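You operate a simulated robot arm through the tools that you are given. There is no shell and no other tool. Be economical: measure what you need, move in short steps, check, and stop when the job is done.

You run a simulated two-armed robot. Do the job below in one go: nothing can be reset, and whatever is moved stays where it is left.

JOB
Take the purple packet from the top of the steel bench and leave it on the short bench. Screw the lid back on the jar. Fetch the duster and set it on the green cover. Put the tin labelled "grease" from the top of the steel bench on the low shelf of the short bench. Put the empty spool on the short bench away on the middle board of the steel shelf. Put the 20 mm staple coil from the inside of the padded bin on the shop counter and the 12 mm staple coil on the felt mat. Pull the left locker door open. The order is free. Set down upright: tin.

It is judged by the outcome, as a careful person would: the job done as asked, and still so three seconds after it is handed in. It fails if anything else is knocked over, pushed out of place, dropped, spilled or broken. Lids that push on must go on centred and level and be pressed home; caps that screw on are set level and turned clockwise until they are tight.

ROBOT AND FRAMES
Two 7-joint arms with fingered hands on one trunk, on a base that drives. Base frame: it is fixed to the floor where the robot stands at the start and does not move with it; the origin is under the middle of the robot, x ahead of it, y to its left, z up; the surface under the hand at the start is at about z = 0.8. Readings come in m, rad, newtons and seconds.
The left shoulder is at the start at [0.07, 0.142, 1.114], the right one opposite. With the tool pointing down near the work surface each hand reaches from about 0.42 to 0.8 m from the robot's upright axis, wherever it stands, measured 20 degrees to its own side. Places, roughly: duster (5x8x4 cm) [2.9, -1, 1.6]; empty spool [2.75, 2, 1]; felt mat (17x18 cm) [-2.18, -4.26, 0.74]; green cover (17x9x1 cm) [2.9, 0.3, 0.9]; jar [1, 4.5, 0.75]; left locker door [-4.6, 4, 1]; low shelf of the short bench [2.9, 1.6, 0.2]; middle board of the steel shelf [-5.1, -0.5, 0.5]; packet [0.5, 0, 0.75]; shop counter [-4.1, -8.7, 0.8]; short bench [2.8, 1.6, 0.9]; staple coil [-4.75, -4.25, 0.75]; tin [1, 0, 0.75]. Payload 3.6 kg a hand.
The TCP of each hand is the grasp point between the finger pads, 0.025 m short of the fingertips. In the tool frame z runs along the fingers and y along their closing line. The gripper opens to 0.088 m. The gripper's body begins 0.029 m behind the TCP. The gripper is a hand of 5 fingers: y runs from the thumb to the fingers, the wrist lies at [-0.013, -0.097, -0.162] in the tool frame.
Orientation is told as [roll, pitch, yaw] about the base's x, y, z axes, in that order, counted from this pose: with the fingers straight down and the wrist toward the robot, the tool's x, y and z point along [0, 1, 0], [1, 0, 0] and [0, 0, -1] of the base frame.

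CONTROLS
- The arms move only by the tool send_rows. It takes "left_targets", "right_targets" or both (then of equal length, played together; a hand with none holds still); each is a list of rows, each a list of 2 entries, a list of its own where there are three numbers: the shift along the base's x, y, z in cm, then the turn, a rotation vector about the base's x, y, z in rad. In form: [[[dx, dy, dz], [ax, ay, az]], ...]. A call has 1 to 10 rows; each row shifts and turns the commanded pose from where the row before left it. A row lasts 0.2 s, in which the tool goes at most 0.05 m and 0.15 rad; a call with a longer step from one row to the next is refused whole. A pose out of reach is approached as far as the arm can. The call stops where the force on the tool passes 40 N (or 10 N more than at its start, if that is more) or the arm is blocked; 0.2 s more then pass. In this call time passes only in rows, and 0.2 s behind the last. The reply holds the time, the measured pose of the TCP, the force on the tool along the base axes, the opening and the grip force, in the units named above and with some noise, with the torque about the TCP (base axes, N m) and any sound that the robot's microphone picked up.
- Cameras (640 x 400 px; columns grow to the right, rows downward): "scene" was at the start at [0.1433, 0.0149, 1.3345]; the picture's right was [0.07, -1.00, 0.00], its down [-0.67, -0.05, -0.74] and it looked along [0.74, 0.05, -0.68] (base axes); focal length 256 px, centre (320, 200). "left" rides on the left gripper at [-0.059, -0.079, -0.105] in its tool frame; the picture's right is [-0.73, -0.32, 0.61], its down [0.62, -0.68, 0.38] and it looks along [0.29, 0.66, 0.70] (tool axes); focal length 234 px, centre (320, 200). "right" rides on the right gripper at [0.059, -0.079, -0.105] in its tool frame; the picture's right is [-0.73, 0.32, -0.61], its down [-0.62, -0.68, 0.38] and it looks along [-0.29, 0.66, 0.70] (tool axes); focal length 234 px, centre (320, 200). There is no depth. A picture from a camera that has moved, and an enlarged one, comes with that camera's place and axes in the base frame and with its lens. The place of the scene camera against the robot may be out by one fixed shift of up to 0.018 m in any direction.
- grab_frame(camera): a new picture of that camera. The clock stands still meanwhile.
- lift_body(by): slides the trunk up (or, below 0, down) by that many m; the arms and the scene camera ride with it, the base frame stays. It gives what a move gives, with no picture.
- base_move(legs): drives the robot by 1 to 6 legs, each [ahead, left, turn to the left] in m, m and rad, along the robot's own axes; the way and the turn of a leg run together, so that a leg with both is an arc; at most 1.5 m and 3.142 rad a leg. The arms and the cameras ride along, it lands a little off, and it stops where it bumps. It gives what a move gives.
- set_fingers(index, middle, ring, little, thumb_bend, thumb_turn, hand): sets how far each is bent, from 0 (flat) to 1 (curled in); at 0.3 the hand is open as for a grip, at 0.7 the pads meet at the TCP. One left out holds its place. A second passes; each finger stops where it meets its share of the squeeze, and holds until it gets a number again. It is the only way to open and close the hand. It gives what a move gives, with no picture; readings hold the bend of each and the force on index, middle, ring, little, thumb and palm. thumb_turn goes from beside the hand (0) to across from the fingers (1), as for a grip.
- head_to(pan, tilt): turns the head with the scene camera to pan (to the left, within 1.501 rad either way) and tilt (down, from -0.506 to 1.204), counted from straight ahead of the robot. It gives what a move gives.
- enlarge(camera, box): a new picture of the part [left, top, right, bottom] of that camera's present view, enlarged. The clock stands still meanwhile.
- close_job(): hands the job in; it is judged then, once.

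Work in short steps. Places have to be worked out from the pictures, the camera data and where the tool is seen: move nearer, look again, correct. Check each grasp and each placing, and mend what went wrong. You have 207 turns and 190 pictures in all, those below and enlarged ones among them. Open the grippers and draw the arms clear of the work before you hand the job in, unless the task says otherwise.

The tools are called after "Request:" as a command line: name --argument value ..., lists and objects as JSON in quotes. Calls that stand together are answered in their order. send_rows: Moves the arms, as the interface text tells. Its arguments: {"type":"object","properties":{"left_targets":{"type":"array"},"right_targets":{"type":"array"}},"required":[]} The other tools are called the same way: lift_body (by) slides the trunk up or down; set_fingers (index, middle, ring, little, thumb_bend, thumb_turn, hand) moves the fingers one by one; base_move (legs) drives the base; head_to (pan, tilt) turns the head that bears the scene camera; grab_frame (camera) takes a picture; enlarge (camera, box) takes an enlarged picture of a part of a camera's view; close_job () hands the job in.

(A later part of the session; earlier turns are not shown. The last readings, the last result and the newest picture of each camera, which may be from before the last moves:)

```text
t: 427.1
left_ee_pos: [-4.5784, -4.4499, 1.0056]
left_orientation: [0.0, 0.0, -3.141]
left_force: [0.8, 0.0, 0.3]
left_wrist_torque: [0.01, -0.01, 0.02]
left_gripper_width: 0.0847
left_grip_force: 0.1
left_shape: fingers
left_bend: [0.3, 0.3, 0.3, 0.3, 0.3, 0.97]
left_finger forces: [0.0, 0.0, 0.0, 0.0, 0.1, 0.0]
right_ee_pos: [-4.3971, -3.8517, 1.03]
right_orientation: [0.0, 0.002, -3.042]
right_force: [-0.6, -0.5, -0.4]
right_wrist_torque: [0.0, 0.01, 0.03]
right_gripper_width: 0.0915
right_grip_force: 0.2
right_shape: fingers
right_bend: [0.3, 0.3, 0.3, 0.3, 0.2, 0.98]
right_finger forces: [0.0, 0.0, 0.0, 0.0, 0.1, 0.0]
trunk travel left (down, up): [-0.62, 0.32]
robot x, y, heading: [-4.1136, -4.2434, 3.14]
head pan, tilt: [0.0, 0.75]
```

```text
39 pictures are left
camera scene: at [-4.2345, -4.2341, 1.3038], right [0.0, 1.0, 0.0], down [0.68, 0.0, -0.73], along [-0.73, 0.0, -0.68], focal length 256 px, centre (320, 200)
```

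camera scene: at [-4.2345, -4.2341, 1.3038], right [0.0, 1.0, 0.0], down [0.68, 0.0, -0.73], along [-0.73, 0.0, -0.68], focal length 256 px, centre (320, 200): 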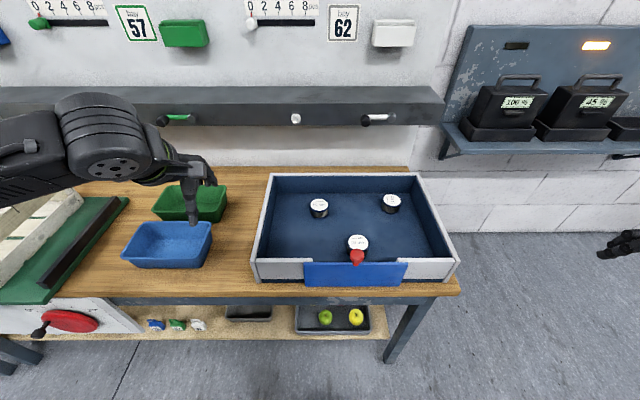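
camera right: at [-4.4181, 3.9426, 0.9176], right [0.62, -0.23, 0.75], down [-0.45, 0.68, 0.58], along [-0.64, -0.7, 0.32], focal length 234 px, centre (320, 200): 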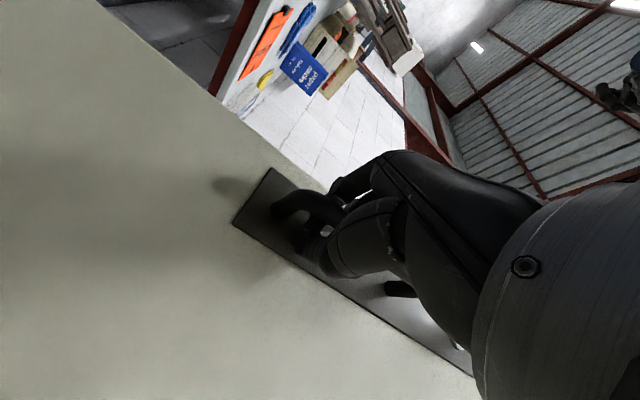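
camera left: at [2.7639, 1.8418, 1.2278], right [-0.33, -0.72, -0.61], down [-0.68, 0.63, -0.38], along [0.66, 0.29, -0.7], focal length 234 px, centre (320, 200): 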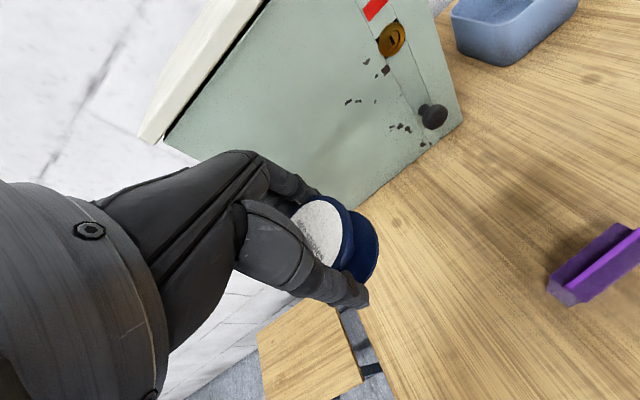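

Tops: 20 mm ≈(−4.635, −4.14, 0.775), 12 mm ≈(−4.77, −4.24). I bring the right hand above the 20 mm coil.

Request:
send_rows --right_targets '[[[-2.9, -3.6, -1], [0, 0, 0.14]], [[-2.9, -3.6, -1], [0, 0, 0.14]], [[-2.9, -3.6, -1], [0, 0, 0.14]], [[-2.9, -3.6, -1], [0, 0, 0.14]], [[-2.9, -3.6, -1], [0, 0, 0.14]], [[-2.9, -3.6, -1.5], [0, 0, 0]], [[-2.9, -3.6, -1.5], [0, 0, 0]], [[-2.9, -3.6, -1.5], [0, 0, 0]]]'

Request:
grab_frame --camera "right"

Request:
enlarge --camera "scene" --box '[250, 160, 470, 300]'

```text
t: 428.9
left_ee_pos: [-4.5777, -4.4486, 1.0052]
left_orientation: [-0.001, 0.001, 3.141]
left_force: [0.0, -0.1, 0.4]
left_wrist_torque: [-0.01, -0.01, 0.0]
left_gripper_width: 0.0846
left_grip_force: 0.1
left_shape: fingers
left_bend: [0.3, 0.3, 0.3, 0.3, 0.3, 0.97]
left_finger forces: [0.1, 0.0, 0.0, 0.0, 0.0, 0.1]
right_ee_pos: [-4.6388, -4.1095, 0.941]
right_orientation: [0.01, 0.0, -2.334]
right_force: [-1.2, -0.4, 0.7]
right_wrist_torque: [-0.02, -0.02, 0.0]
right_gripper_width: 0.0916
right_grip_force: 0.1
right_shape: fingers
right_bend: [0.3, 0.3, 0.3, 0.3, 0.2, 0.98]
right_finger forces: [0.0, 0.0, 0.0, 0.0, 0.0, 0.0]
right hand out of reach, approached as far as the arm can: row 8
trunk travel left (down, up): [-0.62, 0.32]
robot x, y, heading: [-4.1152, -4.2463, 3.143]
head pan, tilt: [0.0, 0.75]
```

```text
38 pictures are left
camera right: at [-4.5421, -4.0924, 1.0461], right [-0.75, 0.27, 0.6], down [0.02, 0.92, -0.39], along [-0.66, -0.28, -0.7], focal length 234 px, centre (320, 200)
```

right: 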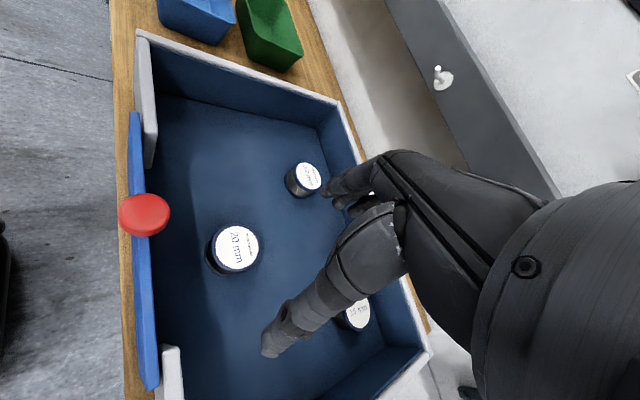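

```text
2.86 times, centred on (360, 230) of scene
camera zoom: at [-4.2361, -4.2341, 1.3036], right [0.0, 1.0, 0.0], down [0.68, 0.0, -0.73], along [-0.73, 0.0, -0.68], focal length 730 px, centre (206, 114)
```

zoom: 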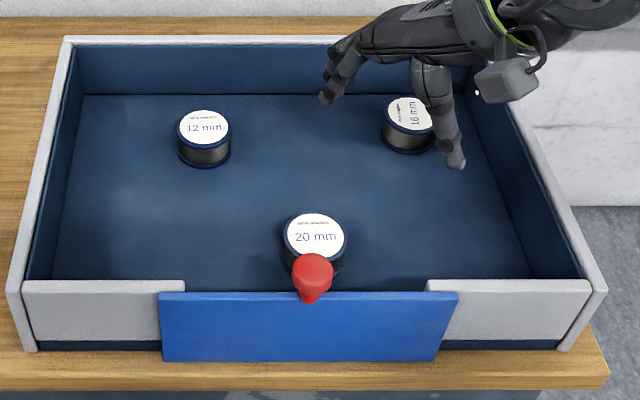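

Refined: 20 mm at ≈(−4.64, −4.143), top 0.78–0.80. I lower above it and check.

Request:
send_rows --right_targets '[[[0, -3.3, -3], [0, 0, 0]], [[0, 0, -4], [0, 0, 0]], [[0, 0, -2.5], [0, 0, 0]]]'

Request:
grab_frame --camera "right"

```text
t: 429.7
left_ee_pos: [-4.5769, -4.4496, 1.0045]
left_orientation: [0.0, 0.001, 3.14]
left_force: [0.0, 0.2, -0.6]
left_wrist_torque: [0.02, -0.01, 0.01]
left_gripper_width: 0.0844
left_grip_force: 0.0
left_shape: fingers
left_bend: [0.3, 0.3, 0.3, 0.3, 0.3, 0.97]
left_finger forces: [0.0, 0.1, 0.1, 0.0, 0.0, 0.1]
right_ee_pos: [-4.655, -4.0934, 0.8566]
right_orientation: [0.005, 0.002, -2.339]
right_force: [0.0, 0.3, 0.2]
right_wrist_torque: [0.0, 0.03, -0.03]
right_gripper_width: 0.0913
right_grip_force: 0.0
right_shape: fingers
right_bend: [0.3, 0.3, 0.3, 0.3, 0.2, 0.98]
right_finger forces: [0.1, 0.0, 0.0, 0.0, 0.0, 0.0]
right hand out of reach, approached as far as the arm can: row 1, 2, 3
trunk travel left (down, up): [-0.62, 0.32]
robot x, y, heading: [-4.1115, -4.2414, 3.143]
head pan, tilt: [0.0, 0.75]
```

```text
36 pictures are left
camera right: at [-4.5591, -4.0769, 0.9623], right [-0.75, 0.27, 0.6], down [0.03, 0.92, -0.38], along [-0.66, -0.27, -0.7], focal length 234 px, centre (320, 200)
```

right: 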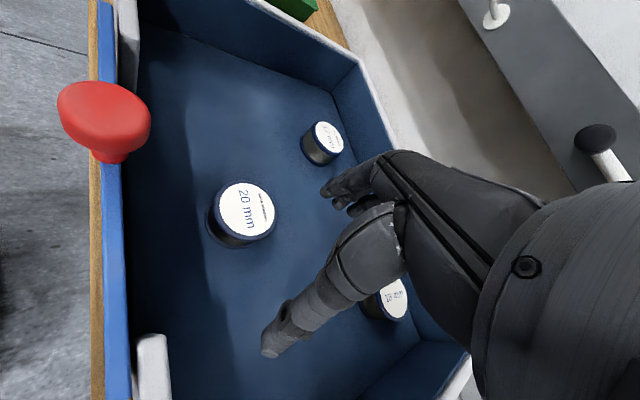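

The arm is cramped here. I lift, shift the base left by 15 cm so the coil lies on the right hand's side, and come back over it.

Request:
send_rows --right_targets '[[[0, 0, 4], [0, 0, 0]], [[0, 0, 4], [0, 0, 0]]]'

Request:
base_move --legs '[[0, 0.16, 0]]'

Request:
send_rows --right_targets '[[[0, 3.5, 0], [0, 0, -0.15]], [[0, 3.5, 0], [0, 0, -0.15]], [[0, 3, -3], [0, 0, 0]], [[0, 0, -4], [0, 0, 0]]]'

Request:
grab_frame --camera "right"

```text
t: 430.3
left_ee_pos: [-4.5768, -4.4493, 1.0058]
left_orientation: [-0.002, 0.001, -3.142]
left_force: [0.7, 0.6, 0.3]
left_wrist_torque: [0.03, 0.0, 0.0]
left_gripper_width: 0.0847
left_grip_force: 0.0
left_shape: fingers
left_bend: [0.3, 0.3, 0.3, 0.3, 0.3, 0.97]
left_finger forces: [0.0, 0.1, 0.0, 0.0, 0.0, 0.1]
right_ee_pos: [-4.6548, -4.0938, 0.9371]
right_orientation: [0.0, 0.004, -2.342]
right_force: [-0.2, 0.3, -0.3]
right_wrist_torque: [0.0, 0.0, 0.0]
right_gripper_width: 0.0916
right_grip_force: 0.0
right_shape: fingers
right_bend: [0.3, 0.3, 0.3, 0.3, 0.2, 0.98]
right_finger forces: [0.1, 0.1, 0.0, 0.0, 0.0, 0.1]
trunk travel left (down, up): [-0.62, 0.32]
robot x, y, heading: [-4.1141, -4.2439, 3.14]
head pan, tilt: [0.0, 0.75]
```

```text
t: 431.7
left_ee_pos: [-4.5772, -4.6094, 1.0062]
left_orientation: [0.0, 0.001, 3.142]
left_force: [0.6, -0.5, 0.4]
left_wrist_torque: [0.02, 0.01, 0.01]
left_gripper_width: 0.0843
left_grip_force: 0.0
left_shape: fingers
left_bend: [0.3, 0.3, 0.3, 0.3, 0.3, 0.97]
left_finger forces: [0.0, 0.0, 0.1, 0.0, 0.0, 0.0]
right_ee_pos: [-4.6561, -4.2524, 0.9369]
right_orientation: [0.001, 0.003, -2.342]
right_force: [-0.3, 0.1, 0.3]
right_wrist_torque: [0.02, 0.0, 0.0]
right_gripper_width: 0.0913
right_grip_force: 0.0
right_shape: fingers
right_bend: [0.3, 0.3, 0.3, 0.3, 0.2, 0.98]
right_finger forces: [0.0, 0.0, 0.0, 0.0, 0.0, 0.1]
trunk travel left (down, up): [-0.62, 0.32]
robot x, y, heading: [-4.1093, -4.4036, 3.14]
head pan, tilt: [0.0, 0.75]
```

```text
t: 432.7
left_ee_pos: [-4.5776, -4.6102, 1.0053]
left_orientation: [0.0, 0.002, 3.142]
left_force: [0.4, 0.2, 0.0]
left_wrist_torque: [0.0, -0.02, 0.0]
left_gripper_width: 0.0845
left_grip_force: 0.1
left_shape: fingers
left_bend: [0.3, 0.3, 0.3, 0.3, 0.3, 0.97]
left_finger forces: [0.1, 0.0, 0.1, 0.1, 0.0, 0.0]
right_ee_pos: [-4.6574, -4.1448, 0.8672]
right_orientation: [0.0, 0.005, -2.647]
right_force: [0.6, 0.4, 0.1]
right_wrist_torque: [0.0, 0.04, -0.03]
right_gripper_width: 0.0916
right_grip_force: 0.0
right_shape: fingers
right_bend: [0.3, 0.3, 0.3, 0.3, 0.2, 0.98]
right_finger forces: [0.0, 0.0, 0.0, 0.0, 0.0, 0.0]
right hand out of reach, approached as far as the arm can: row 2
trunk travel left (down, up): [-0.62, 0.32]
robot x, y, heading: [-4.112, -4.4013, 3.144]
head pan, tilt: [0.0, 0.75]
```

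```text
35 pictures are left
camera right: at [-4.5608, -4.1589, 0.9736], right [-0.63, 0.48, 0.61], down [0.3, 0.87, -0.38], along [-0.71, -0.06, -0.7], focal length 234 px, centre (320, 200)
```

right: 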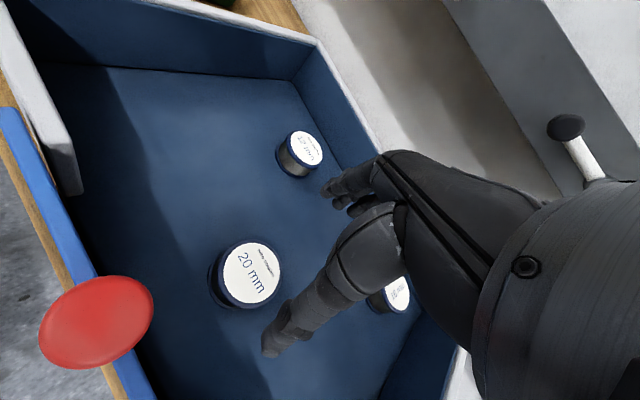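

Coil at (−4.645, −4.145), top ≈0.78. I lower and grip.

Request:
send_rows --right_targets '[[[1.2, 0, -3], [0, 0, 0]], [[0, 0, -3.5], [0, 0, 0]], [[0, 0, -2.3], [0, 0, 0]]]'

Request:
set_fingers --hand "right" --index 0.48 --middle 0.48 --thumb_bend 0.46

Request:
grab_frame --camera "right"

```text
t: 433.5
left_ee_pos: [-4.5782, -4.6097, 1.005]
left_orientation: [0.0, -0.001, 3.141]
left_force: [-0.1, -0.7, -0.3]
left_wrist_torque: [-0.01, 0.01, -0.01]
left_gripper_width: 0.085
left_grip_force: 0.1
left_shape: fingers
left_bend: [0.3, 0.3, 0.3, 0.3, 0.3, 0.97]
left_finger forces: [0.1, 0.0, 0.0, 0.1, 0.0, 0.1]
right_ee_pos: [-4.6465, -4.1447, 0.7807]
right_orientation: [-0.001, 0.005, -2.642]
right_force: [-0.8, -1.0, -0.7]
right_wrist_torque: [0.01, 0.02, 0.02]
right_gripper_width: 0.0916
right_grip_force: 0.1
right_shape: fingers
right_bend: [0.3, 0.3, 0.3, 0.3, 0.2, 0.98]
right_finger forces: [0.1, 0.0, 0.0, 0.1, 0.1, 0.0]
trunk travel left (down, up): [-0.62, 0.32]
robot x, y, heading: [-4.1127, -4.4011, 3.144]
head pan, tilt: [0.0, 0.75]
```

```text
t: 434.5
left_ee_pos: [-4.5778, -4.6106, 1.0044]
left_orientation: [-0.001, -0.001, 3.141]
left_force: [0.3, 0.1, 0.0]
left_wrist_torque: [0.03, 0.0, -0.03]
left_gripper_width: 0.0848
left_grip_force: 0.0
left_shape: fingers
left_bend: [0.3, 0.3, 0.3, 0.3, 0.3, 0.97]
left_finger forces: [0.0, 0.0, 0.0, 0.0, 0.0, 0.1]
right_ee_pos: [-4.6465, -4.144, 0.7811]
right_orientation: [0.0, 0.003, -2.643]
right_force: [-0.2, 0.3, 0.0]
right_wrist_torque: [-0.01, 0.01, 0.01]
right_gripper_width: 0.0531
right_grip_force: 1.8
right_shape: fingers
right_bend: [0.46, 0.47, 0.3, 0.3, 0.44, 0.97]
right_finger forces: [1.6, 1.0, 0.0, 0.0, 1.9, 0.1]
trunk travel left (down, up): [-0.62, 0.32]
robot x, y, heading: [-4.1127, -4.398, 3.144]
head pan, tilt: [0.0, 0.75]
```

```text
34 pictures are left
camera right: at [-4.5481, -4.1587, 0.8865], right [-0.63, 0.48, 0.61], down [0.3, 0.87, -0.38], along [-0.71, -0.06, -0.7], focal length 234 px, centre (320, 200)
```

right: 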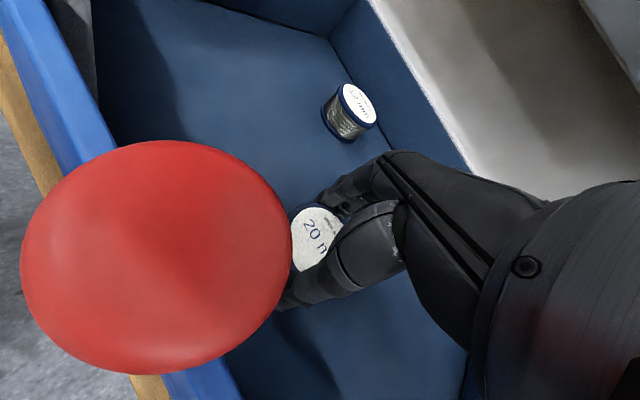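

Holding the 20 mm coil. I tighten and lift.

Request:
set_fingers --hand "right" --index 0.55 --middle 0.57 --thumb_bend 0.53

Request:
send_rows --right_targets '[[[0, 0, 2], [0, 0, 0]], [[0, 0, 4], [0, 0, 0]], [[0, 0, 4.5], [0, 0, 0]], [[0, 0, 4.5], [0, 0, 0]], [[2, 2, 4], [0, 0, 0]], [[3, 3, 2], [0, 0, -0.1]], [[3, 3, 0], [0, 0, -0.1]], [[3, 3, 0], [0, 0, -0.1]]]'

Request:
base_move --legs '[[0, -0.3, 0]]'

Request:
grab_frame --camera "scene"

```text
t: 435.5
left_ee_pos: [-4.5779, -4.6108, 1.0063]
left_orientation: [0.0, 0.001, 3.142]
left_force: [-0.1, -0.1, -0.3]
left_wrist_torque: [-0.03, -0.04, 0.01]
left_gripper_width: 0.0849
left_grip_force: 0.0
left_shape: fingers
left_bend: [0.3, 0.3, 0.3, 0.3, 0.3, 0.97]
left_finger forces: [0.1, 0.1, 0.0, 0.1, 0.0, 0.0]
right_ee_pos: [-4.6452, -4.146, 0.7807]
right_orientation: [0.0, 0.002, -2.642]
right_force: [-0.4, -0.6, 0.8]
right_wrist_torque: [-0.05, 0.09, -0.01]
right_gripper_width: 0.0504
right_grip_force: 8.2
right_shape: fingers
right_bend: [0.48, 0.5, 0.3, 0.3, 0.46, 0.97]
right_finger forces: [4.1, 4.3, 0.0, 0.0, 7.8, 0.0]
trunk travel left (down, up): [-0.62, 0.32]
robot x, y, heading: [-4.109, -4.401, 3.141]
head pan, tilt: [0.0, 0.75]
```

```text
t: 437.3
left_ee_pos: [-4.5756, -4.6088, 1.0073]
left_orientation: [-0.001, -0.002, 3.142]
left_force: [-0.4, -0.1, 0.3]
left_wrist_torque: [-0.04, 0.0, 0.01]
left_gripper_width: 0.0844
left_grip_force: 0.1
left_shape: fingers
left_bend: [0.3, 0.3, 0.3, 0.3, 0.3, 0.97]
left_finger forces: [0.0, 0.0, 0.0, 0.1, 0.1, 0.1]
right_ee_pos: [-4.5333, -4.0326, 0.9893]
right_orientation: [0.0, 0.001, -2.945]
right_force: [0.3, -0.1, -2.4]
right_wrist_torque: [-0.01, -0.02, -0.02]
right_gripper_width: 0.0502
right_grip_force: 7.8
right_shape: fingers
right_bend: [0.49, 0.51, 0.3, 0.3, 0.46, 0.97]
right_finger forces: [3.8, 3.8, 0.1, 0.0, 7.4, 0.0]
trunk travel left (down, up): [-0.62, 0.32]
robot x, y, heading: [-4.1102, -4.4047, 3.14]
head pan, tilt: [0.0, 0.75]
```

```text
t: 439.4
left_ee_pos: [-4.5776, -4.3096, 1.0049]
left_orientation: [0.0, 0.001, 3.142]
left_force: [0.2, 0.2, 0.7]
left_wrist_torque: [-0.04, 0.01, 0.02]
left_gripper_width: 0.0845
left_grip_force: 0.1
left_shape: fingers
left_bend: [0.3, 0.3, 0.3, 0.3, 0.3, 0.97]
left_finger forces: [0.0, 0.0, 0.0, 0.0, 0.0, 0.0]
right_ee_pos: [-4.5348, -3.7337, 0.989]
right_orientation: [0.001, 0.003, -2.944]
right_force: [-0.2, 0.2, -4.0]
right_wrist_torque: [-0.03, -0.02, 0.02]
right_gripper_width: 0.0501
right_grip_force: 7.3
right_shape: fingers
right_bend: [0.49, 0.51, 0.3, 0.3, 0.46, 0.97]
right_finger forces: [3.8, 3.8, 0.0, 0.0, 7.4, 0.0]
trunk travel left (down, up): [-0.62, 0.32]
robot x, y, heading: [-4.11, -4.1041, 3.139]
head pan, tilt: [0.0, 0.75]
```

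```text
33 pictures are left
camera scene: at [-4.2346, -4.0939, 1.3037], right [0.0, 1.0, 0.0], down [0.68, 0.0, -0.73], along [-0.73, 0.0, -0.68], focal length 256 px, centre (320, 200)
```

scene: 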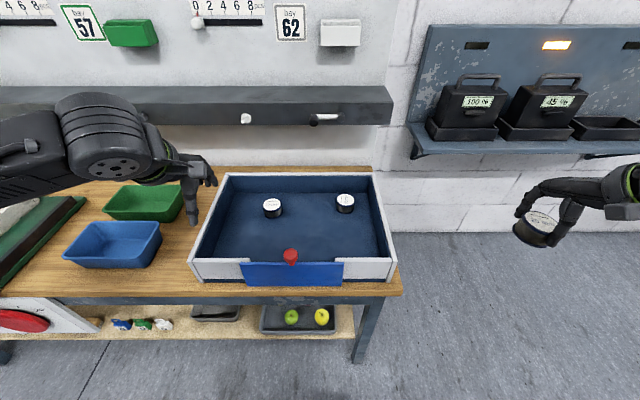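

Right hand holds the 20 mm coil; I tighten it a bit. Now the left hand goes above the 12 mm coil at about (−4.78, −4.241).

Request:
set_fingers --hand "right" --index 0.6 --middle 0.61 --thumb_bend 0.57

Request:
send_rows --left_targets '[[[-4, 1.4, -1], [0, 0, 0]], [[-4, 1.4, -1], [0, 0, 0]], [[-4, 1.4, -1], [0, 0, 0]], [[-4, 1.4, -1], [0, 0, 0]], [[-4.2, 1.3, -1], [0, 0, 0]], [[0, 0, -4], [0, 0, 0]], [[0, 0, -3], [0, 0, 0]]]'

Request:
grab_frame --camera "left"

```text
t: 440.4
left_ee_pos: [-4.5778, -4.3094, 1.0054]
left_orientation: [0.0, -0.001, 3.141]
left_force: [0.2, 0.0, -0.9]
left_wrist_torque: [-0.01, -0.03, -0.01]
left_gripper_width: 0.0847
left_grip_force: 0.1
left_shape: fingers
left_bend: [0.3, 0.3, 0.3, 0.3, 0.3, 0.97]
left_finger forces: [0.1, 0.1, 0.0, 0.0, 0.0, 0.0]
right_ee_pos: [-4.5355, -3.733, 0.9892]
right_orientation: [-0.001, 0.004, -2.944]
right_force: [0.8, 0.7, -3.3]
right_wrist_torque: [0.0, 0.03, 0.0]
right_gripper_width: 0.0492
right_grip_force: 10.8
right_shape: fingers
right_bend: [0.51, 0.53, 0.3, 0.3, 0.44, 0.96]
right_finger forces: [5.2, 5.7, 0.1, 0.0, 10.7, 0.0]
trunk travel left (down, up): [-0.62, 0.32]
robot x, y, heading: [-4.112, -4.1064, 3.143]
head pan, tilt: [0.0, 0.75]
```

```text
t: 442.0
left_ee_pos: [-4.7797, -4.2391, 0.8846]
left_orientation: [0.001, 0.002, 3.141]
left_force: [0.5, 0.2, -0.5]
left_wrist_torque: [-0.04, 0.02, 0.02]
left_gripper_width: 0.0847
left_grip_force: 0.0
left_shape: fingers
left_bend: [0.3, 0.3, 0.3, 0.3, 0.3, 0.97]
left_finger forces: [0.0, 0.0, 0.0, 0.1, 0.1, 0.1]
right_ee_pos: [-4.5355, -3.7333, 0.9888]
right_orientation: [0.001, 0.004, -2.944]
right_force: [0.1, 0.1, -3.3]
right_wrist_torque: [-0.01, 0.01, 0.0]
right_gripper_width: 0.0494
right_grip_force: 10.4
right_shape: fingers
right_bend: [0.51, 0.53, 0.3, 0.3, 0.44, 0.96]
right_finger forces: [5.3, 5.7, 0.1, 0.0, 10.8, 0.0]
trunk travel left (down, up): [-0.62, 0.32]
robot x, y, heading: [-4.1136, -4.1035, 3.142]
head pan, tilt: [0.0, 0.75]
```

```text
32 pictures are left
camera left: at [-4.7006, -4.1803, 0.9893], right [0.32, 0.73, -0.61], down [0.68, -0.62, -0.38], along [-0.66, -0.29, -0.7], focal length 234 px, centre (320, 200)
```

left: 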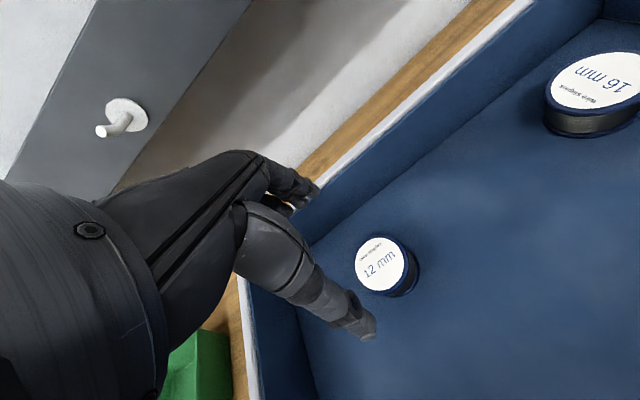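

Aligned. I narrow the hand slightly to clear the back wall, lower and grip.

Request:
set_fingers --hand "left" --index 0.35 --middle 0.35 --ring 0.35 --little 0.35 --thumb_bend 0.3

Request:
send_rows --left_targets '[[[-0.2, 0.1, -3.5], [0, 0, 0]], [[0, 0, -3.5], [0, 0, 0]], [[0, 0, -2], [0, 0, 0]], [[0, 0, -1.3], [0, 0, 0]]]'

Request:
set_fingers --hand "left" --index 0.56 --middle 0.58 --thumb_bend 0.54

Request:
grab_frame --camera "left"

```text
t: 443.0
left_ee_pos: [-4.7791, -4.2401, 0.8844]
left_orientation: [0.002, 0.0, 3.143]
left_force: [0.0, 0.0, -0.7]
left_wrist_torque: [-0.03, 0.0, -0.03]
left_gripper_width: 0.0797
left_grip_force: 0.1
left_shape: fingers
left_bend: [0.35, 0.35, 0.35, 0.35, 0.3, 0.97]
left_finger forces: [0.0, 0.0, 0.0, 0.0, 0.0, 0.0]
right_ee_pos: [-4.5348, -3.733, 0.9883]
right_orientation: [0.0, 0.003, -2.941]
right_force: [0.8, 0.3, -3.2]
right_wrist_torque: [-0.01, 0.0, -0.01]
right_gripper_width: 0.0493
right_grip_force: 10.8
right_shape: fingers
right_bend: [0.51, 0.53, 0.3, 0.3, 0.44, 0.96]
right_finger forces: [5.4, 5.7, 0.0, 0.0, 10.8, 0.0]
trunk travel left (down, up): [-0.62, 0.32]
robot x, y, heading: [-4.1091, -4.1028, 3.138]
head pan, tilt: [0.0, 0.75]
```

```text
t: 444.0
left_ee_pos: [-4.782, -4.239, 0.782]
left_orientation: [0.002, 0.002, 3.141]
left_force: [-0.5, 1.0, -0.5]
left_wrist_torque: [0.01, 0.02, 0.01]
left_gripper_width: 0.0798
left_grip_force: 0.1
left_shape: fingers
left_bend: [0.35, 0.35, 0.35, 0.35, 0.3, 0.97]
left_finger forces: [0.3, 0.1, 0.0, 0.0, 0.1, 0.0]
right_ee_pos: [-4.5352, -3.7347, 0.9897]
right_orientation: [-0.001, 0.002, -2.941]
right_force: [0.0, -0.5, -3.2]
right_wrist_torque: [0.0, -0.02, 0.0]
right_gripper_width: 0.0497
right_grip_force: 10.4
right_shape: fingers
right_bend: [0.51, 0.53, 0.3, 0.3, 0.44, 0.96]
right_finger forces: [5.4, 5.7, 0.0, 0.0, 10.8, 0.0]
trunk travel left (down, up): [-0.62, 0.32]
robot x, y, heading: [-4.1133, -4.101, 3.138]
head pan, tilt: [0.0, 0.75]
```

```text
t: 445.0
left_ee_pos: [-4.7826, -4.2396, 0.7816]
left_orientation: [0.0, 0.0, 3.142]
left_force: [0.4, 0.1, 1.3]
left_wrist_torque: [-0.02, 0.14, -0.01]
left_gripper_width: 0.0484
left_grip_force: 8.0
left_shape: fingers
left_bend: [0.5, 0.5, 0.35, 0.35, 0.45, 0.97]
left_finger forces: [3.2, 5.0, 0.1, 0.1, 7.9, 0.0]
right_ee_pos: [-4.5346, -3.7331, 0.9888]
right_orientation: [0.001, 0.003, -2.942]
right_force: [-0.4, 0.1, -3.0]
right_wrist_torque: [-0.03, 0.0, -0.01]
right_gripper_width: 0.0497
right_grip_force: 10.5
right_shape: fingers
right_bend: [0.51, 0.53, 0.3, 0.3, 0.44, 0.96]
right_finger forces: [5.4, 5.6, 0.0, 0.0, 10.7, 0.1]
trunk travel left (down, up): [-0.62, 0.32]
robot x, y, heading: [-4.1125, -4.1036, 3.138]
head pan, tilt: [0.0, 0.75]
```

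```text
31 pictures are left
camera left: at [-4.7023, -4.1794, 0.887], right [0.32, 0.73, -0.61], down [0.68, -0.62, -0.38], along [-0.66, -0.29, -0.7], focal length 234 px, centre (320, 200)
```

left: 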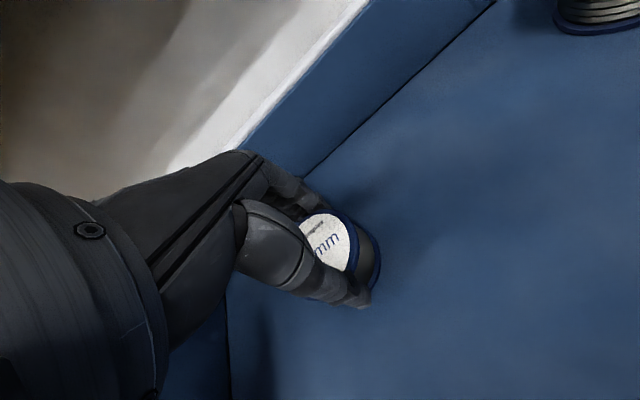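

Got the 12 mm coil. I tighten, lift, back off and turn to the table with the felt mat.

Request:
set_fingers --hand "left" --index 0.6 --middle 0.62 --thumb_bend 0.57

Request:
send_rows --left_targets '[[[0, 0, 2], [0, 0, 0]], [[0, 0, 4], [0, 0, 0]], [[0, 0, 4.5], [0, 0, 0]], [[0, 0, 4.5], [0, 0, 0]], [[2, 0, 4], [0, 0, 0]], [[4, -0.5, 2], [0, 0, 0]], [[4, -0.5, 0], [0, 0, 0]], [[4, -1, 0], [0, 0, 0]], [[4, -1, 0], [0, 0, 0]]]'

Request:
lift_body --by 0.2

Request:
base_move --legs '[[-0.3, 0, 0], [0, 0, 1.57], [0, 0, 1.57]]'

Request:
head_to --pan 0 --tilt 0.45

Request:
grab_frame --camera "scene"

```text
t: 446.0
left_ee_pos: [-4.7817, -4.2386, 0.7825]
left_orientation: [-0.001, 0.001, 3.141]
left_force: [-1.5, 0.4, 1.5]
left_wrist_torque: [-0.07, 0.23, -0.05]
left_gripper_width: 0.0478
left_grip_force: 11.0
left_shape: fingers
left_bend: [0.51, 0.52, 0.35, 0.35, 0.45, 0.96]
left_finger forces: [4.7, 7.2, 0.0, 0.1, 10.4, 0.0]
right_ee_pos: [-4.5357, -3.7323, 0.9888]
right_orientation: [-0.001, 0.005, -2.943]
right_force: [-0.2, 0.2, -2.4]
right_wrist_torque: [-0.01, 0.03, 0.02]
right_gripper_width: 0.0493
right_grip_force: 10.9
right_shape: fingers
right_bend: [0.51, 0.53, 0.3, 0.3, 0.44, 0.96]
right_finger forces: [5.3, 5.8, 0.0, 0.1, 10.6, 0.1]
trunk travel left (down, up): [-0.62, 0.32]
robot x, y, heading: [-4.1111, -4.1056, 3.142]
head pan, tilt: [0.0, 0.75]
```

```text
t: 448.0
left_ee_pos: [-4.5998, -4.2691, 0.9931]
left_orientation: [-0.002, -0.001, 3.14]
left_force: [-0.1, 0.3, -3.1]
left_wrist_torque: [0.02, -0.01, 0.01]
left_gripper_width: 0.047
left_grip_force: 10.2
left_shape: fingers
left_bend: [0.52, 0.54, 0.35, 0.35, 0.45, 0.96]
left_finger forces: [4.2, 6.3, 0.1, 0.0, 10.5, 0.0]
right_ee_pos: [-4.5335, -3.7325, 0.9902]
right_orientation: [-0.001, 0.002, -2.941]
right_force: [0.4, 0.3, -1.7]
right_wrist_torque: [0.02, 0.03, 0.01]
right_gripper_width: 0.0494
right_grip_force: 10.4
right_shape: fingers
right_bend: [0.51, 0.53, 0.3, 0.3, 0.44, 0.96]
right_finger forces: [5.3, 5.7, 0.0, 0.0, 10.8, 0.0]
trunk travel left (down, up): [-0.62, 0.32]
robot x, y, heading: [-4.1131, -4.1031, 3.14]
head pan, tilt: [0.0, 0.75]
```

```text
t: 450.1
left_ee_pos: [-4.603, -4.2682, 1.1913]
left_orientation: [0.0, 0.002, 3.143]
left_force: [0.2, 0.5, -2.6]
left_wrist_torque: [0.02, 0.03, -0.01]
left_gripper_width: 0.0472
left_grip_force: 10.3
left_shape: fingers
left_bend: [0.52, 0.54, 0.35, 0.35, 0.45, 0.96]
left_finger forces: [4.4, 6.4, 0.0, 0.1, 10.5, 0.1]
right_ee_pos: [-4.5353, -3.7331, 1.1883]
right_orientation: [0.002, 0.003, -2.943]
right_force: [0.8, -0.2, -2.6]
right_wrist_torque: [-0.01, 0.01, -0.02]
right_gripper_width: 0.0495
right_grip_force: 10.6
right_shape: fingers
right_bend: [0.51, 0.53, 0.3, 0.3, 0.44, 0.96]
right_finger forces: [5.2, 5.7, 0.0, 0.1, 10.8, 0.1]
trunk travel left (down, up): [-0.82, 0.12]
robot x, y, heading: [-4.1078, -4.1063, 3.136]
head pan, tilt: [0.0, 0.75]
```

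```text
t: 459.8
left_ee_pos: [-3.3157, -3.9429, 1.1921]
left_orientation: [0.002, 0.001, -0.011]
left_force: [-0.5, -0.2, -2.4]
left_wrist_torque: [-0.01, -0.03, 0.0]
left_gripper_width: 0.0466
left_grip_force: 9.1
left_shape: fingers
left_bend: [0.53, 0.54, 0.35, 0.35, 0.46, 0.96]
left_finger forces: [3.9, 5.9, 0.0, 0.1, 9.3, 0.1]
right_ee_pos: [-3.389, -4.4785, 1.1883]
right_orientation: [0.002, 0.004, 0.187]
right_force: [-0.6, 0.3, -3.7]
right_wrist_torque: [-0.01, -0.01, -0.01]
right_gripper_width: 0.049
right_grip_force: 10.7
right_shape: fingers
right_bend: [0.51, 0.54, 0.3, 0.3, 0.45, 0.96]
right_finger forces: [5.1, 5.5, 0.0, 0.1, 10.1, 0.0]
trunk travel left (down, up): [-0.82, 0.12]
robot x, y, heading: [-3.8075, -4.1036, -0.012]
head pan, tilt: [0.0, 0.75]
```

```text
t: 460.6
left_ee_pos: [-3.3167, -3.9446, 1.1925]
left_orientation: [-0.001, 0.002, -0.012]
left_force: [-0.2, 0.6, -3.0]
left_wrist_torque: [-0.07, -0.02, 0.01]
left_gripper_width: 0.0465
left_grip_force: 9.3
left_shape: fingers
left_bend: [0.53, 0.54, 0.35, 0.35, 0.46, 0.96]
left_finger forces: [3.9, 5.9, 0.1, 0.0, 9.3, 0.0]
right_ee_pos: [-3.3891, -4.4781, 1.1894]
right_orientation: [0.0, 0.003, 0.186]
right_force: [0.5, -0.2, -2.8]
right_wrist_torque: [0.01, -0.05, -0.04]
right_gripper_width: 0.0492
right_grip_force: 10.4
right_shape: fingers
right_bend: [0.51, 0.54, 0.3, 0.3, 0.45, 0.96]
right_finger forces: [5.1, 5.5, 0.1, 0.0, 10.1, 0.1]
trunk travel left (down, up): [-0.82, 0.12]
robot x, y, heading: [-3.8076, -4.1022, -0.007]
head pan, tilt: [0.0, 0.45]
```

```text
30 pictures are left
camera scene: at [-3.6558, -4.0969, 1.53], right [-0.01, -1.0, 0.0], down [-0.44, 0.01, -0.9], along [0.9, -0.01, -0.44], focal length 256 px, centre (320, 200)
```

scene: 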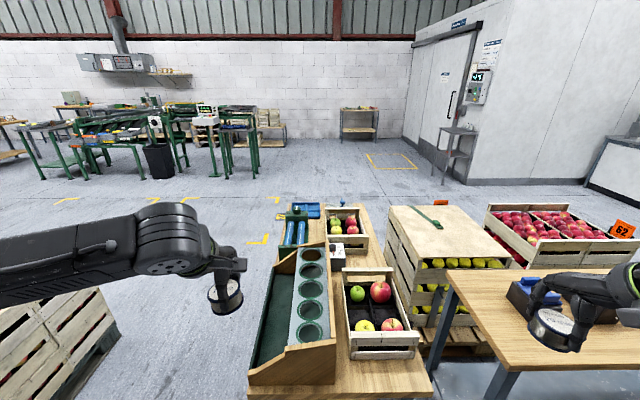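

The mat should lie at the far part of this bench. I zoom there.

Request:
enlarge --camera "scene" --box '[250, 190, 430, 380]'

```text
2.11 times, centred on (340, 285) of scene
camera zoom: at [-3.6558, -4.0969, 1.53], right [-0.01, -1.0, 0.0], down [-0.44, 0.01, -0.9], along [0.9, -0.01, -0.44], focal length 538 px, centre (278, 21)
```

zoom: 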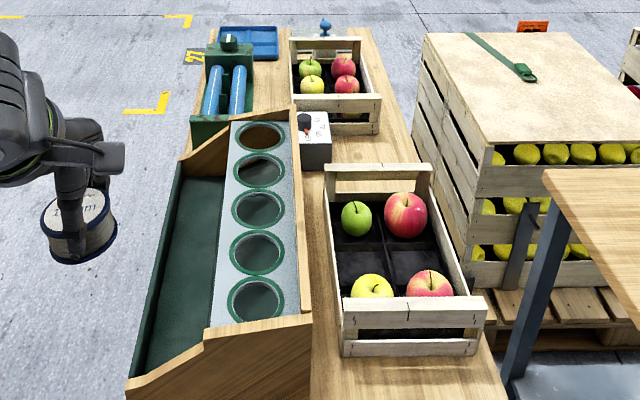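

The mat lies at the far end behind the apple box. I drive round along the bench's north side and turn to face it.

Request:
base_move --legs '[[0, 0.66, 0], [1.5, 0, 0], [0.12, 0, 0], [0, 0, -1.56]]'

Request:
head_to --pan 0 --tilt 0.65

Request:
grab_frame --camera "scene"

```text
t: 476.0
left_ee_pos: [-2.0128, -3.9652, 1.193]
left_orientation: [-0.001, 0.002, -1.591]
left_force: [-1.4, -0.1, -2.8]
left_wrist_torque: [0.0, 0.06, 0.0]
left_gripper_width: 0.0459
left_grip_force: 9.0
left_shape: fingers
left_bend: [0.53, 0.55, 0.35, 0.35, 0.46, 0.96]
left_finger forces: [3.8, 5.7, 0.1, 0.0, 8.8, 0.0]
right_ee_pos: [-2.5459, -3.8882, 1.1901]
right_orientation: [0.001, 0.003, -1.392]
right_force: [0.1, -0.5, -3.4]
right_wrist_torque: [0.01, 0.02, -0.02]
right_gripper_width: 0.0486
right_grip_force: 9.7
right_shape: fingers
right_bend: [0.51, 0.54, 0.3, 0.3, 0.45, 0.96]
right_finger forces: [5.0, 5.4, 0.1, 0.1, 9.7, 0.0]
trunk travel left (down, up): [-0.82, 0.12]
robot x, y, heading: [-2.1639, -3.469, -1.595]
head pan, tilt: [0.0, 0.45]
```

```text
t: 476.8
left_ee_pos: [-2.0125, -3.965, 1.1923]
left_orientation: [0.002, 0.002, -1.59]
left_force: [-0.5, -0.1, -2.3]
left_wrist_torque: [-0.04, 0.02, 0.0]
left_gripper_width: 0.0463
left_grip_force: 9.3
left_shape: fingers
left_bend: [0.53, 0.55, 0.35, 0.35, 0.46, 0.96]
left_finger forces: [3.7, 5.6, 0.0, 0.0, 9.0, 0.0]
right_ee_pos: [-2.5458, -3.8877, 1.189]
right_orientation: [0.0, 0.001, -1.392]
right_force: [0.3, 0.3, -2.6]
right_wrist_torque: [-0.01, -0.04, 0.01]
right_gripper_width: 0.0487
right_grip_force: 10.0
right_shape: fingers
right_bend: [0.51, 0.54, 0.3, 0.3, 0.45, 0.96]
right_finger forces: [5.0, 5.4, 0.1, 0.0, 9.6, 0.0]
trunk travel left (down, up): [-0.82, 0.12]
robot x, y, heading: [-2.1698, -3.4685, -1.59]
head pan, tilt: [0.0, 0.649]
```

```text
28 pictures are left
camera scene: at [-2.1617, -3.6, 1.5123], right [-1.0, 0.02, 0.0], down [0.01, 0.6, -0.8], along [-0.02, -0.8, -0.6], focal length 256 px, centre (320, 200)
```

scene: 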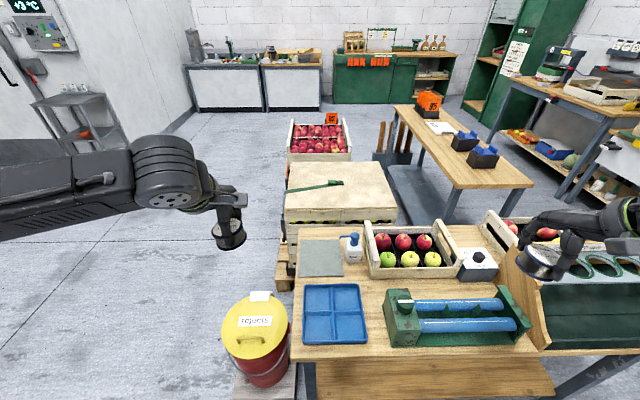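

The grey felt mat is at (−2.183, −4.25), a pump bottle right next to it. I position the base so the left hand reaches it well.

Request:
base_move --legs '[[0, -0.19, 0.02], [0.1, 0, 0]]'

Request:
lift_body --by -0.15

Request:
send_rows --left_targets '[[[1, -3, -1], [0, 0, 0]], [[1, -4, -1], [0, 0, 0]], [[1, -4, -1], [0, 0, 0]], [[0, -4, -2], [0, 0, 0]], [[0, 0, -4], [0, 0, 0]]]'

Request:
grab_frame --camera "scene"

Request:
grab_frame --camera "left"

```text
t: 479.1
left_ee_pos: [-2.1945, -4.0563, 1.1935]
left_orientation: [-0.001, -0.002, -1.574]
left_force: [0.6, -0.8, -2.7]
left_wrist_torque: [-0.04, 0.02, 0.0]
left_gripper_width: 0.0462
left_grip_force: 9.6
left_shape: fingers
left_bend: [0.53, 0.55, 0.35, 0.35, 0.46, 0.96]
left_finger forces: [3.9, 5.7, 0.0, 0.0, 9.1, 0.0]
right_ee_pos: [-2.7283, -3.9881, 1.1903]
right_orientation: [0.0, 0.001, -1.374]
right_force: [0.0, 0.9, -4.4]
right_wrist_torque: [-0.05, -0.02, -0.01]
right_gripper_width: 0.0483
right_grip_force: 10.0
right_shape: fingers
right_bend: [0.51, 0.54, 0.3, 0.3, 0.45, 0.96]
right_finger forces: [4.9, 5.6, 0.0, 0.1, 9.8, 0.0]
trunk travel left (down, up): [-0.82, 0.12]
robot x, y, heading: [-2.3571, -3.5685, -1.574]
head pan, tilt: [0.0, 0.649]
```

```text
t: 480.8
left_ee_pos: [-2.1943, -4.0589, 1.0422]
left_orientation: [0.0, 0.003, -1.574]
left_force: [0.8, -0.8, -2.9]
left_wrist_torque: [-0.03, 0.04, 0.02]
left_gripper_width: 0.0459
left_grip_force: 9.5
left_shape: fingers
left_bend: [0.53, 0.55, 0.35, 0.35, 0.46, 0.96]
left_finger forces: [3.9, 5.8, 0.1, 0.1, 9.1, 0.0]
right_ee_pos: [-2.729, -3.9899, 1.0381]
right_orientation: [0.001, 0.003, -1.372]
right_force: [-0.9, 0.6, -3.2]
right_wrist_torque: [0.02, -0.01, 0.02]
right_gripper_width: 0.0483
right_grip_force: 9.9
right_shape: fingers
right_bend: [0.51, 0.54, 0.3, 0.3, 0.45, 0.96]
right_finger forces: [5.0, 5.5, 0.0, 0.1, 9.7, 0.0]
trunk travel left (down, up): [-0.67, 0.27]
robot x, y, heading: [-2.3554, -3.567, -1.571]
head pan, tilt: [0.0, 0.649]
```

```text
t: 482.0
left_ee_pos: [-2.1637, -4.2096, 0.952]
left_orientation: [0.0, 0.003, -1.572]
left_force: [0.6, 0.2, -3.4]
left_wrist_torque: [-0.04, 0.05, -0.02]
left_gripper_width: 0.046
left_grip_force: 9.1
left_shape: fingers
left_bend: [0.53, 0.55, 0.35, 0.35, 0.46, 0.96]
left_finger forces: [3.7, 5.8, 0.1, 0.1, 9.0, 0.1]
right_ee_pos: [-2.7301, -3.9907, 1.0393]
right_orientation: [0.0, 0.002, -1.374]
right_force: [-0.6, 0.1, -2.4]
right_wrist_torque: [0.0, -0.03, -0.05]
right_gripper_width: 0.0483
right_grip_force: 10.2
right_shape: fingers
right_bend: [0.51, 0.54, 0.3, 0.3, 0.45, 0.96]
right_finger forces: [4.8, 5.5, 0.0, 0.1, 9.8, 0.0]
trunk travel left (down, up): [-0.67, 0.27]
robot x, y, heading: [-2.3599, -3.5692, -1.576]
head pan, tilt: [0.0, 0.649]
```

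```text
27 pictures are left
camera scene: at [-2.3484, -3.697, 1.3623], right [-1.0, 0.0, 0.0], down [0.0, 0.61, -0.8], along [0.0, -0.8, -0.61], focal length 256 px, centre (320, 200)
```

scene: 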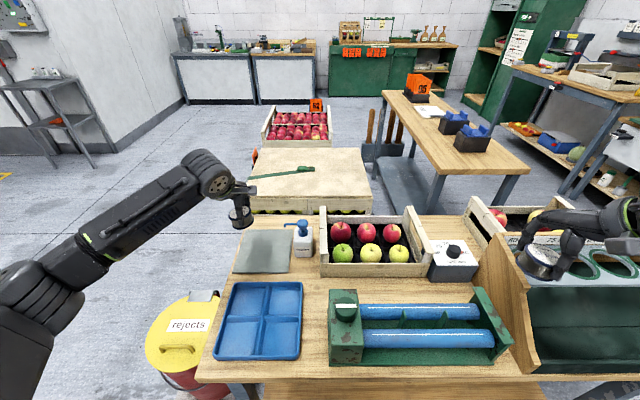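

```text
26 pictures are left
camera left: at [-2.2214, -4.1289, 1.0563], right [-0.73, 0.33, -0.61], down [0.62, 0.68, -0.38], along [0.29, -0.66, -0.7], focal length 234 px, centre (320, 200)
```

left: 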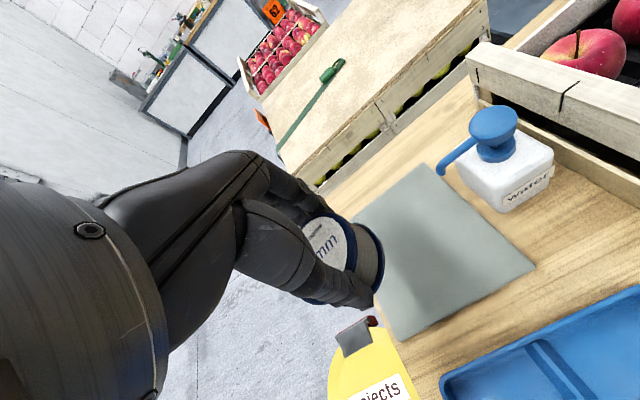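

Mat centre ≈(−2.19, −4.23). I keep the coil slightly to the side away from the bottle's spout and lower it to the mat.

Request:
send_rows --left_targets '[[[0, -2.2, -3], [0, 0, 0]], [[0, 0, -4], [0, 0, 0]], [[0, 0, -4], [0, 0, 0]], [[0, 0, -3], [0, 0, 0]]]'

Request:
send_rows --left_targets '[[[0, 0, -0.6], [0, 0, 0]]]'

Request:
send_rows --left_targets '[[[0, 0, -0.5], [0, 0, 0]]]'

Request:
grab_frame --camera "left"

```text
t: 483.0
left_ee_pos: [-2.1652, -4.2297, 0.8126]
left_orientation: [0.001, 0.002, -1.574]
left_force: [0.2, 0.3, -3.5]
left_wrist_torque: [-0.05, 0.02, -0.02]
left_gripper_width: 0.0458
left_grip_force: 9.2
left_shape: fingers
left_bend: [0.53, 0.55, 0.35, 0.35, 0.46, 0.96]
left_finger forces: [3.7, 5.9, 0.0, 0.1, 8.9, 0.0]
right_ee_pos: [-2.7284, -3.9913, 1.0388]
right_orientation: [0.0, 0.004, -1.375]
right_force: [-0.4, 0.3, -3.5]
right_wrist_torque: [0.0, -0.01, -0.04]
right_gripper_width: 0.0486
right_grip_force: 10.4
right_shape: fingers
right_bend: [0.51, 0.54, 0.3, 0.3, 0.45, 0.96]
right_finger forces: [4.8, 5.5, 0.1, 0.1, 9.8, 0.0]
trunk travel left (down, up): [-0.67, 0.27]
robot x, y, heading: [-2.3569, -3.5669, -1.572]
head pan, tilt: [0.0, 0.649]
```

```text
t: 483.4
left_ee_pos: [-2.1642, -4.2307, 0.8063]
left_orientation: [0.001, 0.002, -1.572]
left_force: [0.1, -1.0, -3.7]
left_wrist_torque: [0.01, 0.01, 0.01]
left_gripper_width: 0.0458
left_grip_force: 9.3
left_shape: fingers
left_bend: [0.53, 0.55, 0.35, 0.35, 0.46, 0.96]
left_finger forces: [3.7, 5.8, 0.1, 0.1, 9.0, 0.0]
right_ee_pos: [-2.7299, -3.9922, 1.0398]
right_orientation: [0.0, 0.004, -1.373]
right_force: [0.1, 0.4, -2.6]
right_wrist_torque: [-0.02, 0.03, 0.0]
right_gripper_width: 0.0485
right_grip_force: 10.4
right_shape: fingers
right_bend: [0.51, 0.54, 0.3, 0.3, 0.45, 0.96]
right_finger forces: [4.9, 5.5, 0.0, 0.0, 9.8, 0.0]
trunk travel left (down, up): [-0.67, 0.27]
robot x, y, heading: [-2.3566, -3.5671, -1.572]
head pan, tilt: [0.0, 0.649]
```

```text
t: 483.8
left_ee_pos: [-2.1645, -4.2304, 0.8016]
left_orientation: [-0.001, 0.001, -1.575]
left_force: [0.7, 0.3, -1.9]
left_wrist_torque: [-0.01, 0.02, 0.0]
left_gripper_width: 0.0457
left_grip_force: 8.7
left_shape: fingers
left_bend: [0.53, 0.55, 0.35, 0.35, 0.46, 0.96]
left_finger forces: [3.7, 5.8, 0.0, 0.0, 9.0, 0.0]
right_ee_pos: [-2.7302, -3.9915, 1.038]
right_orientation: [0.0, 0.005, -1.374]
right_force: [0.0, -0.3, -3.4]
right_wrist_torque: [-0.03, 0.0, -0.03]
right_gripper_width: 0.0483
right_grip_force: 9.6
right_shape: fingers
right_bend: [0.51, 0.54, 0.3, 0.3, 0.45, 0.96]
right_finger forces: [5.0, 5.5, 0.0, 0.0, 9.8, 0.0]
trunk travel left (down, up): [-0.67, 0.27]
robot x, y, heading: [-2.3623, -3.5682, -1.579]
head pan, tilt: [0.0, 0.649]
```

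```text
25 pictures are left
camera left: at [-2.2228, -4.1502, 0.906], right [-0.73, 0.33, -0.61], down [0.63, 0.68, -0.38], along [0.29, -0.66, -0.7], focal length 234 px, centre (320, 200)
```

left: 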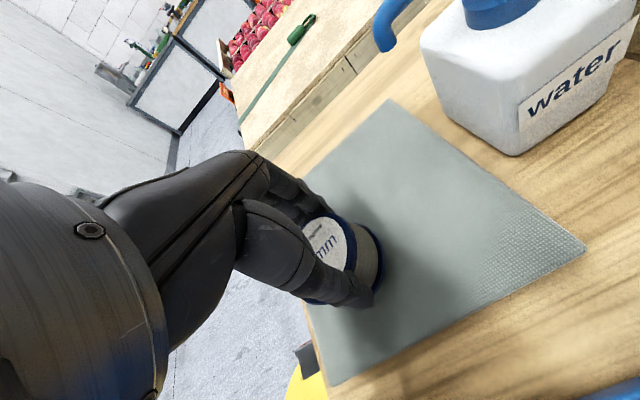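

The coil is over the mat; I shift 8 mm inward and lower to contact.

Request:
send_rows --left_targets '[[[-0.8, -0.3, -0.4], [0, 0, 0]], [[0, 0, -0.4], [0, 0, 0]]]'

Request:
send_rows --left_targets '[[[0, 0, -0.4], [0, 0, 0]]]'

Request:
send_rows --left_targets '[[[0, 0, -0.4], [0, 0, 0]]]'

```text
t: 484.4
left_ee_pos: [-2.1735, -4.2343, 0.7947]
left_orientation: [-0.001, 0.0, -1.573]
left_force: [-0.4, -1.3, -0.3]
left_wrist_torque: [-0.05, -0.02, -0.06]
left_gripper_width: 0.0458
left_grip_force: 9.5
left_shape: fingers
left_bend: [0.53, 0.55, 0.35, 0.35, 0.46, 0.96]
left_finger forces: [4.0, 6.2, 0.1, 0.1, 9.2, 0.0]
right_ee_pos: [-2.7299, -3.9911, 1.0394]
right_orientation: [0.0, 0.004, -1.376]
right_force: [-0.6, 0.4, -2.7]
right_wrist_torque: [-0.02, 0.0, 0.02]
right_gripper_width: 0.0484
right_grip_force: 9.8
right_shape: fingers
right_bend: [0.51, 0.54, 0.3, 0.3, 0.45, 0.96]
right_finger forces: [4.9, 5.6, 0.0, 0.0, 9.8, 0.0]
trunk travel left (down, up): [-0.67, 0.27]
robot x, y, heading: [-2.3581, -3.5694, -1.578]
head pan, tilt: [0.0, 0.649]
```

```text
t: 484.8
left_ee_pos: [-2.1737, -4.233, 0.791]
left_orientation: [0.0, -0.001, -1.574]
left_force: [-2.4, -1.2, 5.8]
left_wrist_torque: [-0.21, -0.03, -0.05]
left_gripper_width: 0.0458
left_grip_force: 10.7
left_shape: fingers
left_bend: [0.54, 0.54, 0.35, 0.35, 0.46, 0.96]
left_finger forces: [4.4, 7.0, 0.0, 0.0, 10.4, 0.1]
right_ee_pos: [-2.7299, -3.9893, 1.0387]
right_orientation: [0.0, 0.003, -1.374]
right_force: [0.0, 0.4, -3.0]
right_wrist_torque: [-0.03, -0.03, -0.02]
right_gripper_width: 0.0483
right_grip_force: 10.5
right_shape: fingers
right_bend: [0.51, 0.54, 0.3, 0.3, 0.45, 0.96]
right_finger forces: [4.9, 5.5, 0.0, 0.1, 9.8, 0.1]
trunk travel left (down, up): [-0.67, 0.27]
robot x, y, heading: [-2.3597, -3.5665, -1.571]
head pan, tilt: [0.0, 0.649]
```

```text
t: 485.2
left_ee_pos: [-2.1729, -4.2322, 0.7891]
left_orientation: [0.0, -0.004, -1.573]
left_force: [-1.3, -1.5, 14.0]
left_wrist_torque: [-0.26, -0.04, -0.06]
left_gripper_width: 0.0458
left_grip_force: 12.5
left_shape: fingers
left_bend: [0.54, 0.54, 0.35, 0.35, 0.46, 0.96]
left_finger forces: [4.8, 7.4, 0.1, 0.1, 11.8, 0.0]
right_ee_pos: [-2.7296, -3.9885, 1.0395]
right_orientation: [-0.001, 0.0, -1.375]
right_force: [0.5, -0.4, -3.7]
right_wrist_torque: [0.0, -0.01, -0.01]
right_gripper_width: 0.0483
right_grip_force: 9.7
right_shape: fingers
right_bend: [0.51, 0.54, 0.3, 0.3, 0.45, 0.96]
right_finger forces: [4.8, 5.5, 0.0, 0.0, 9.8, 0.0]
trunk travel left (down, up): [-0.67, 0.27]
robot x, y, heading: [-2.3556, -3.5683, -1.573]
head pan, tilt: [0.0, 0.649]
```

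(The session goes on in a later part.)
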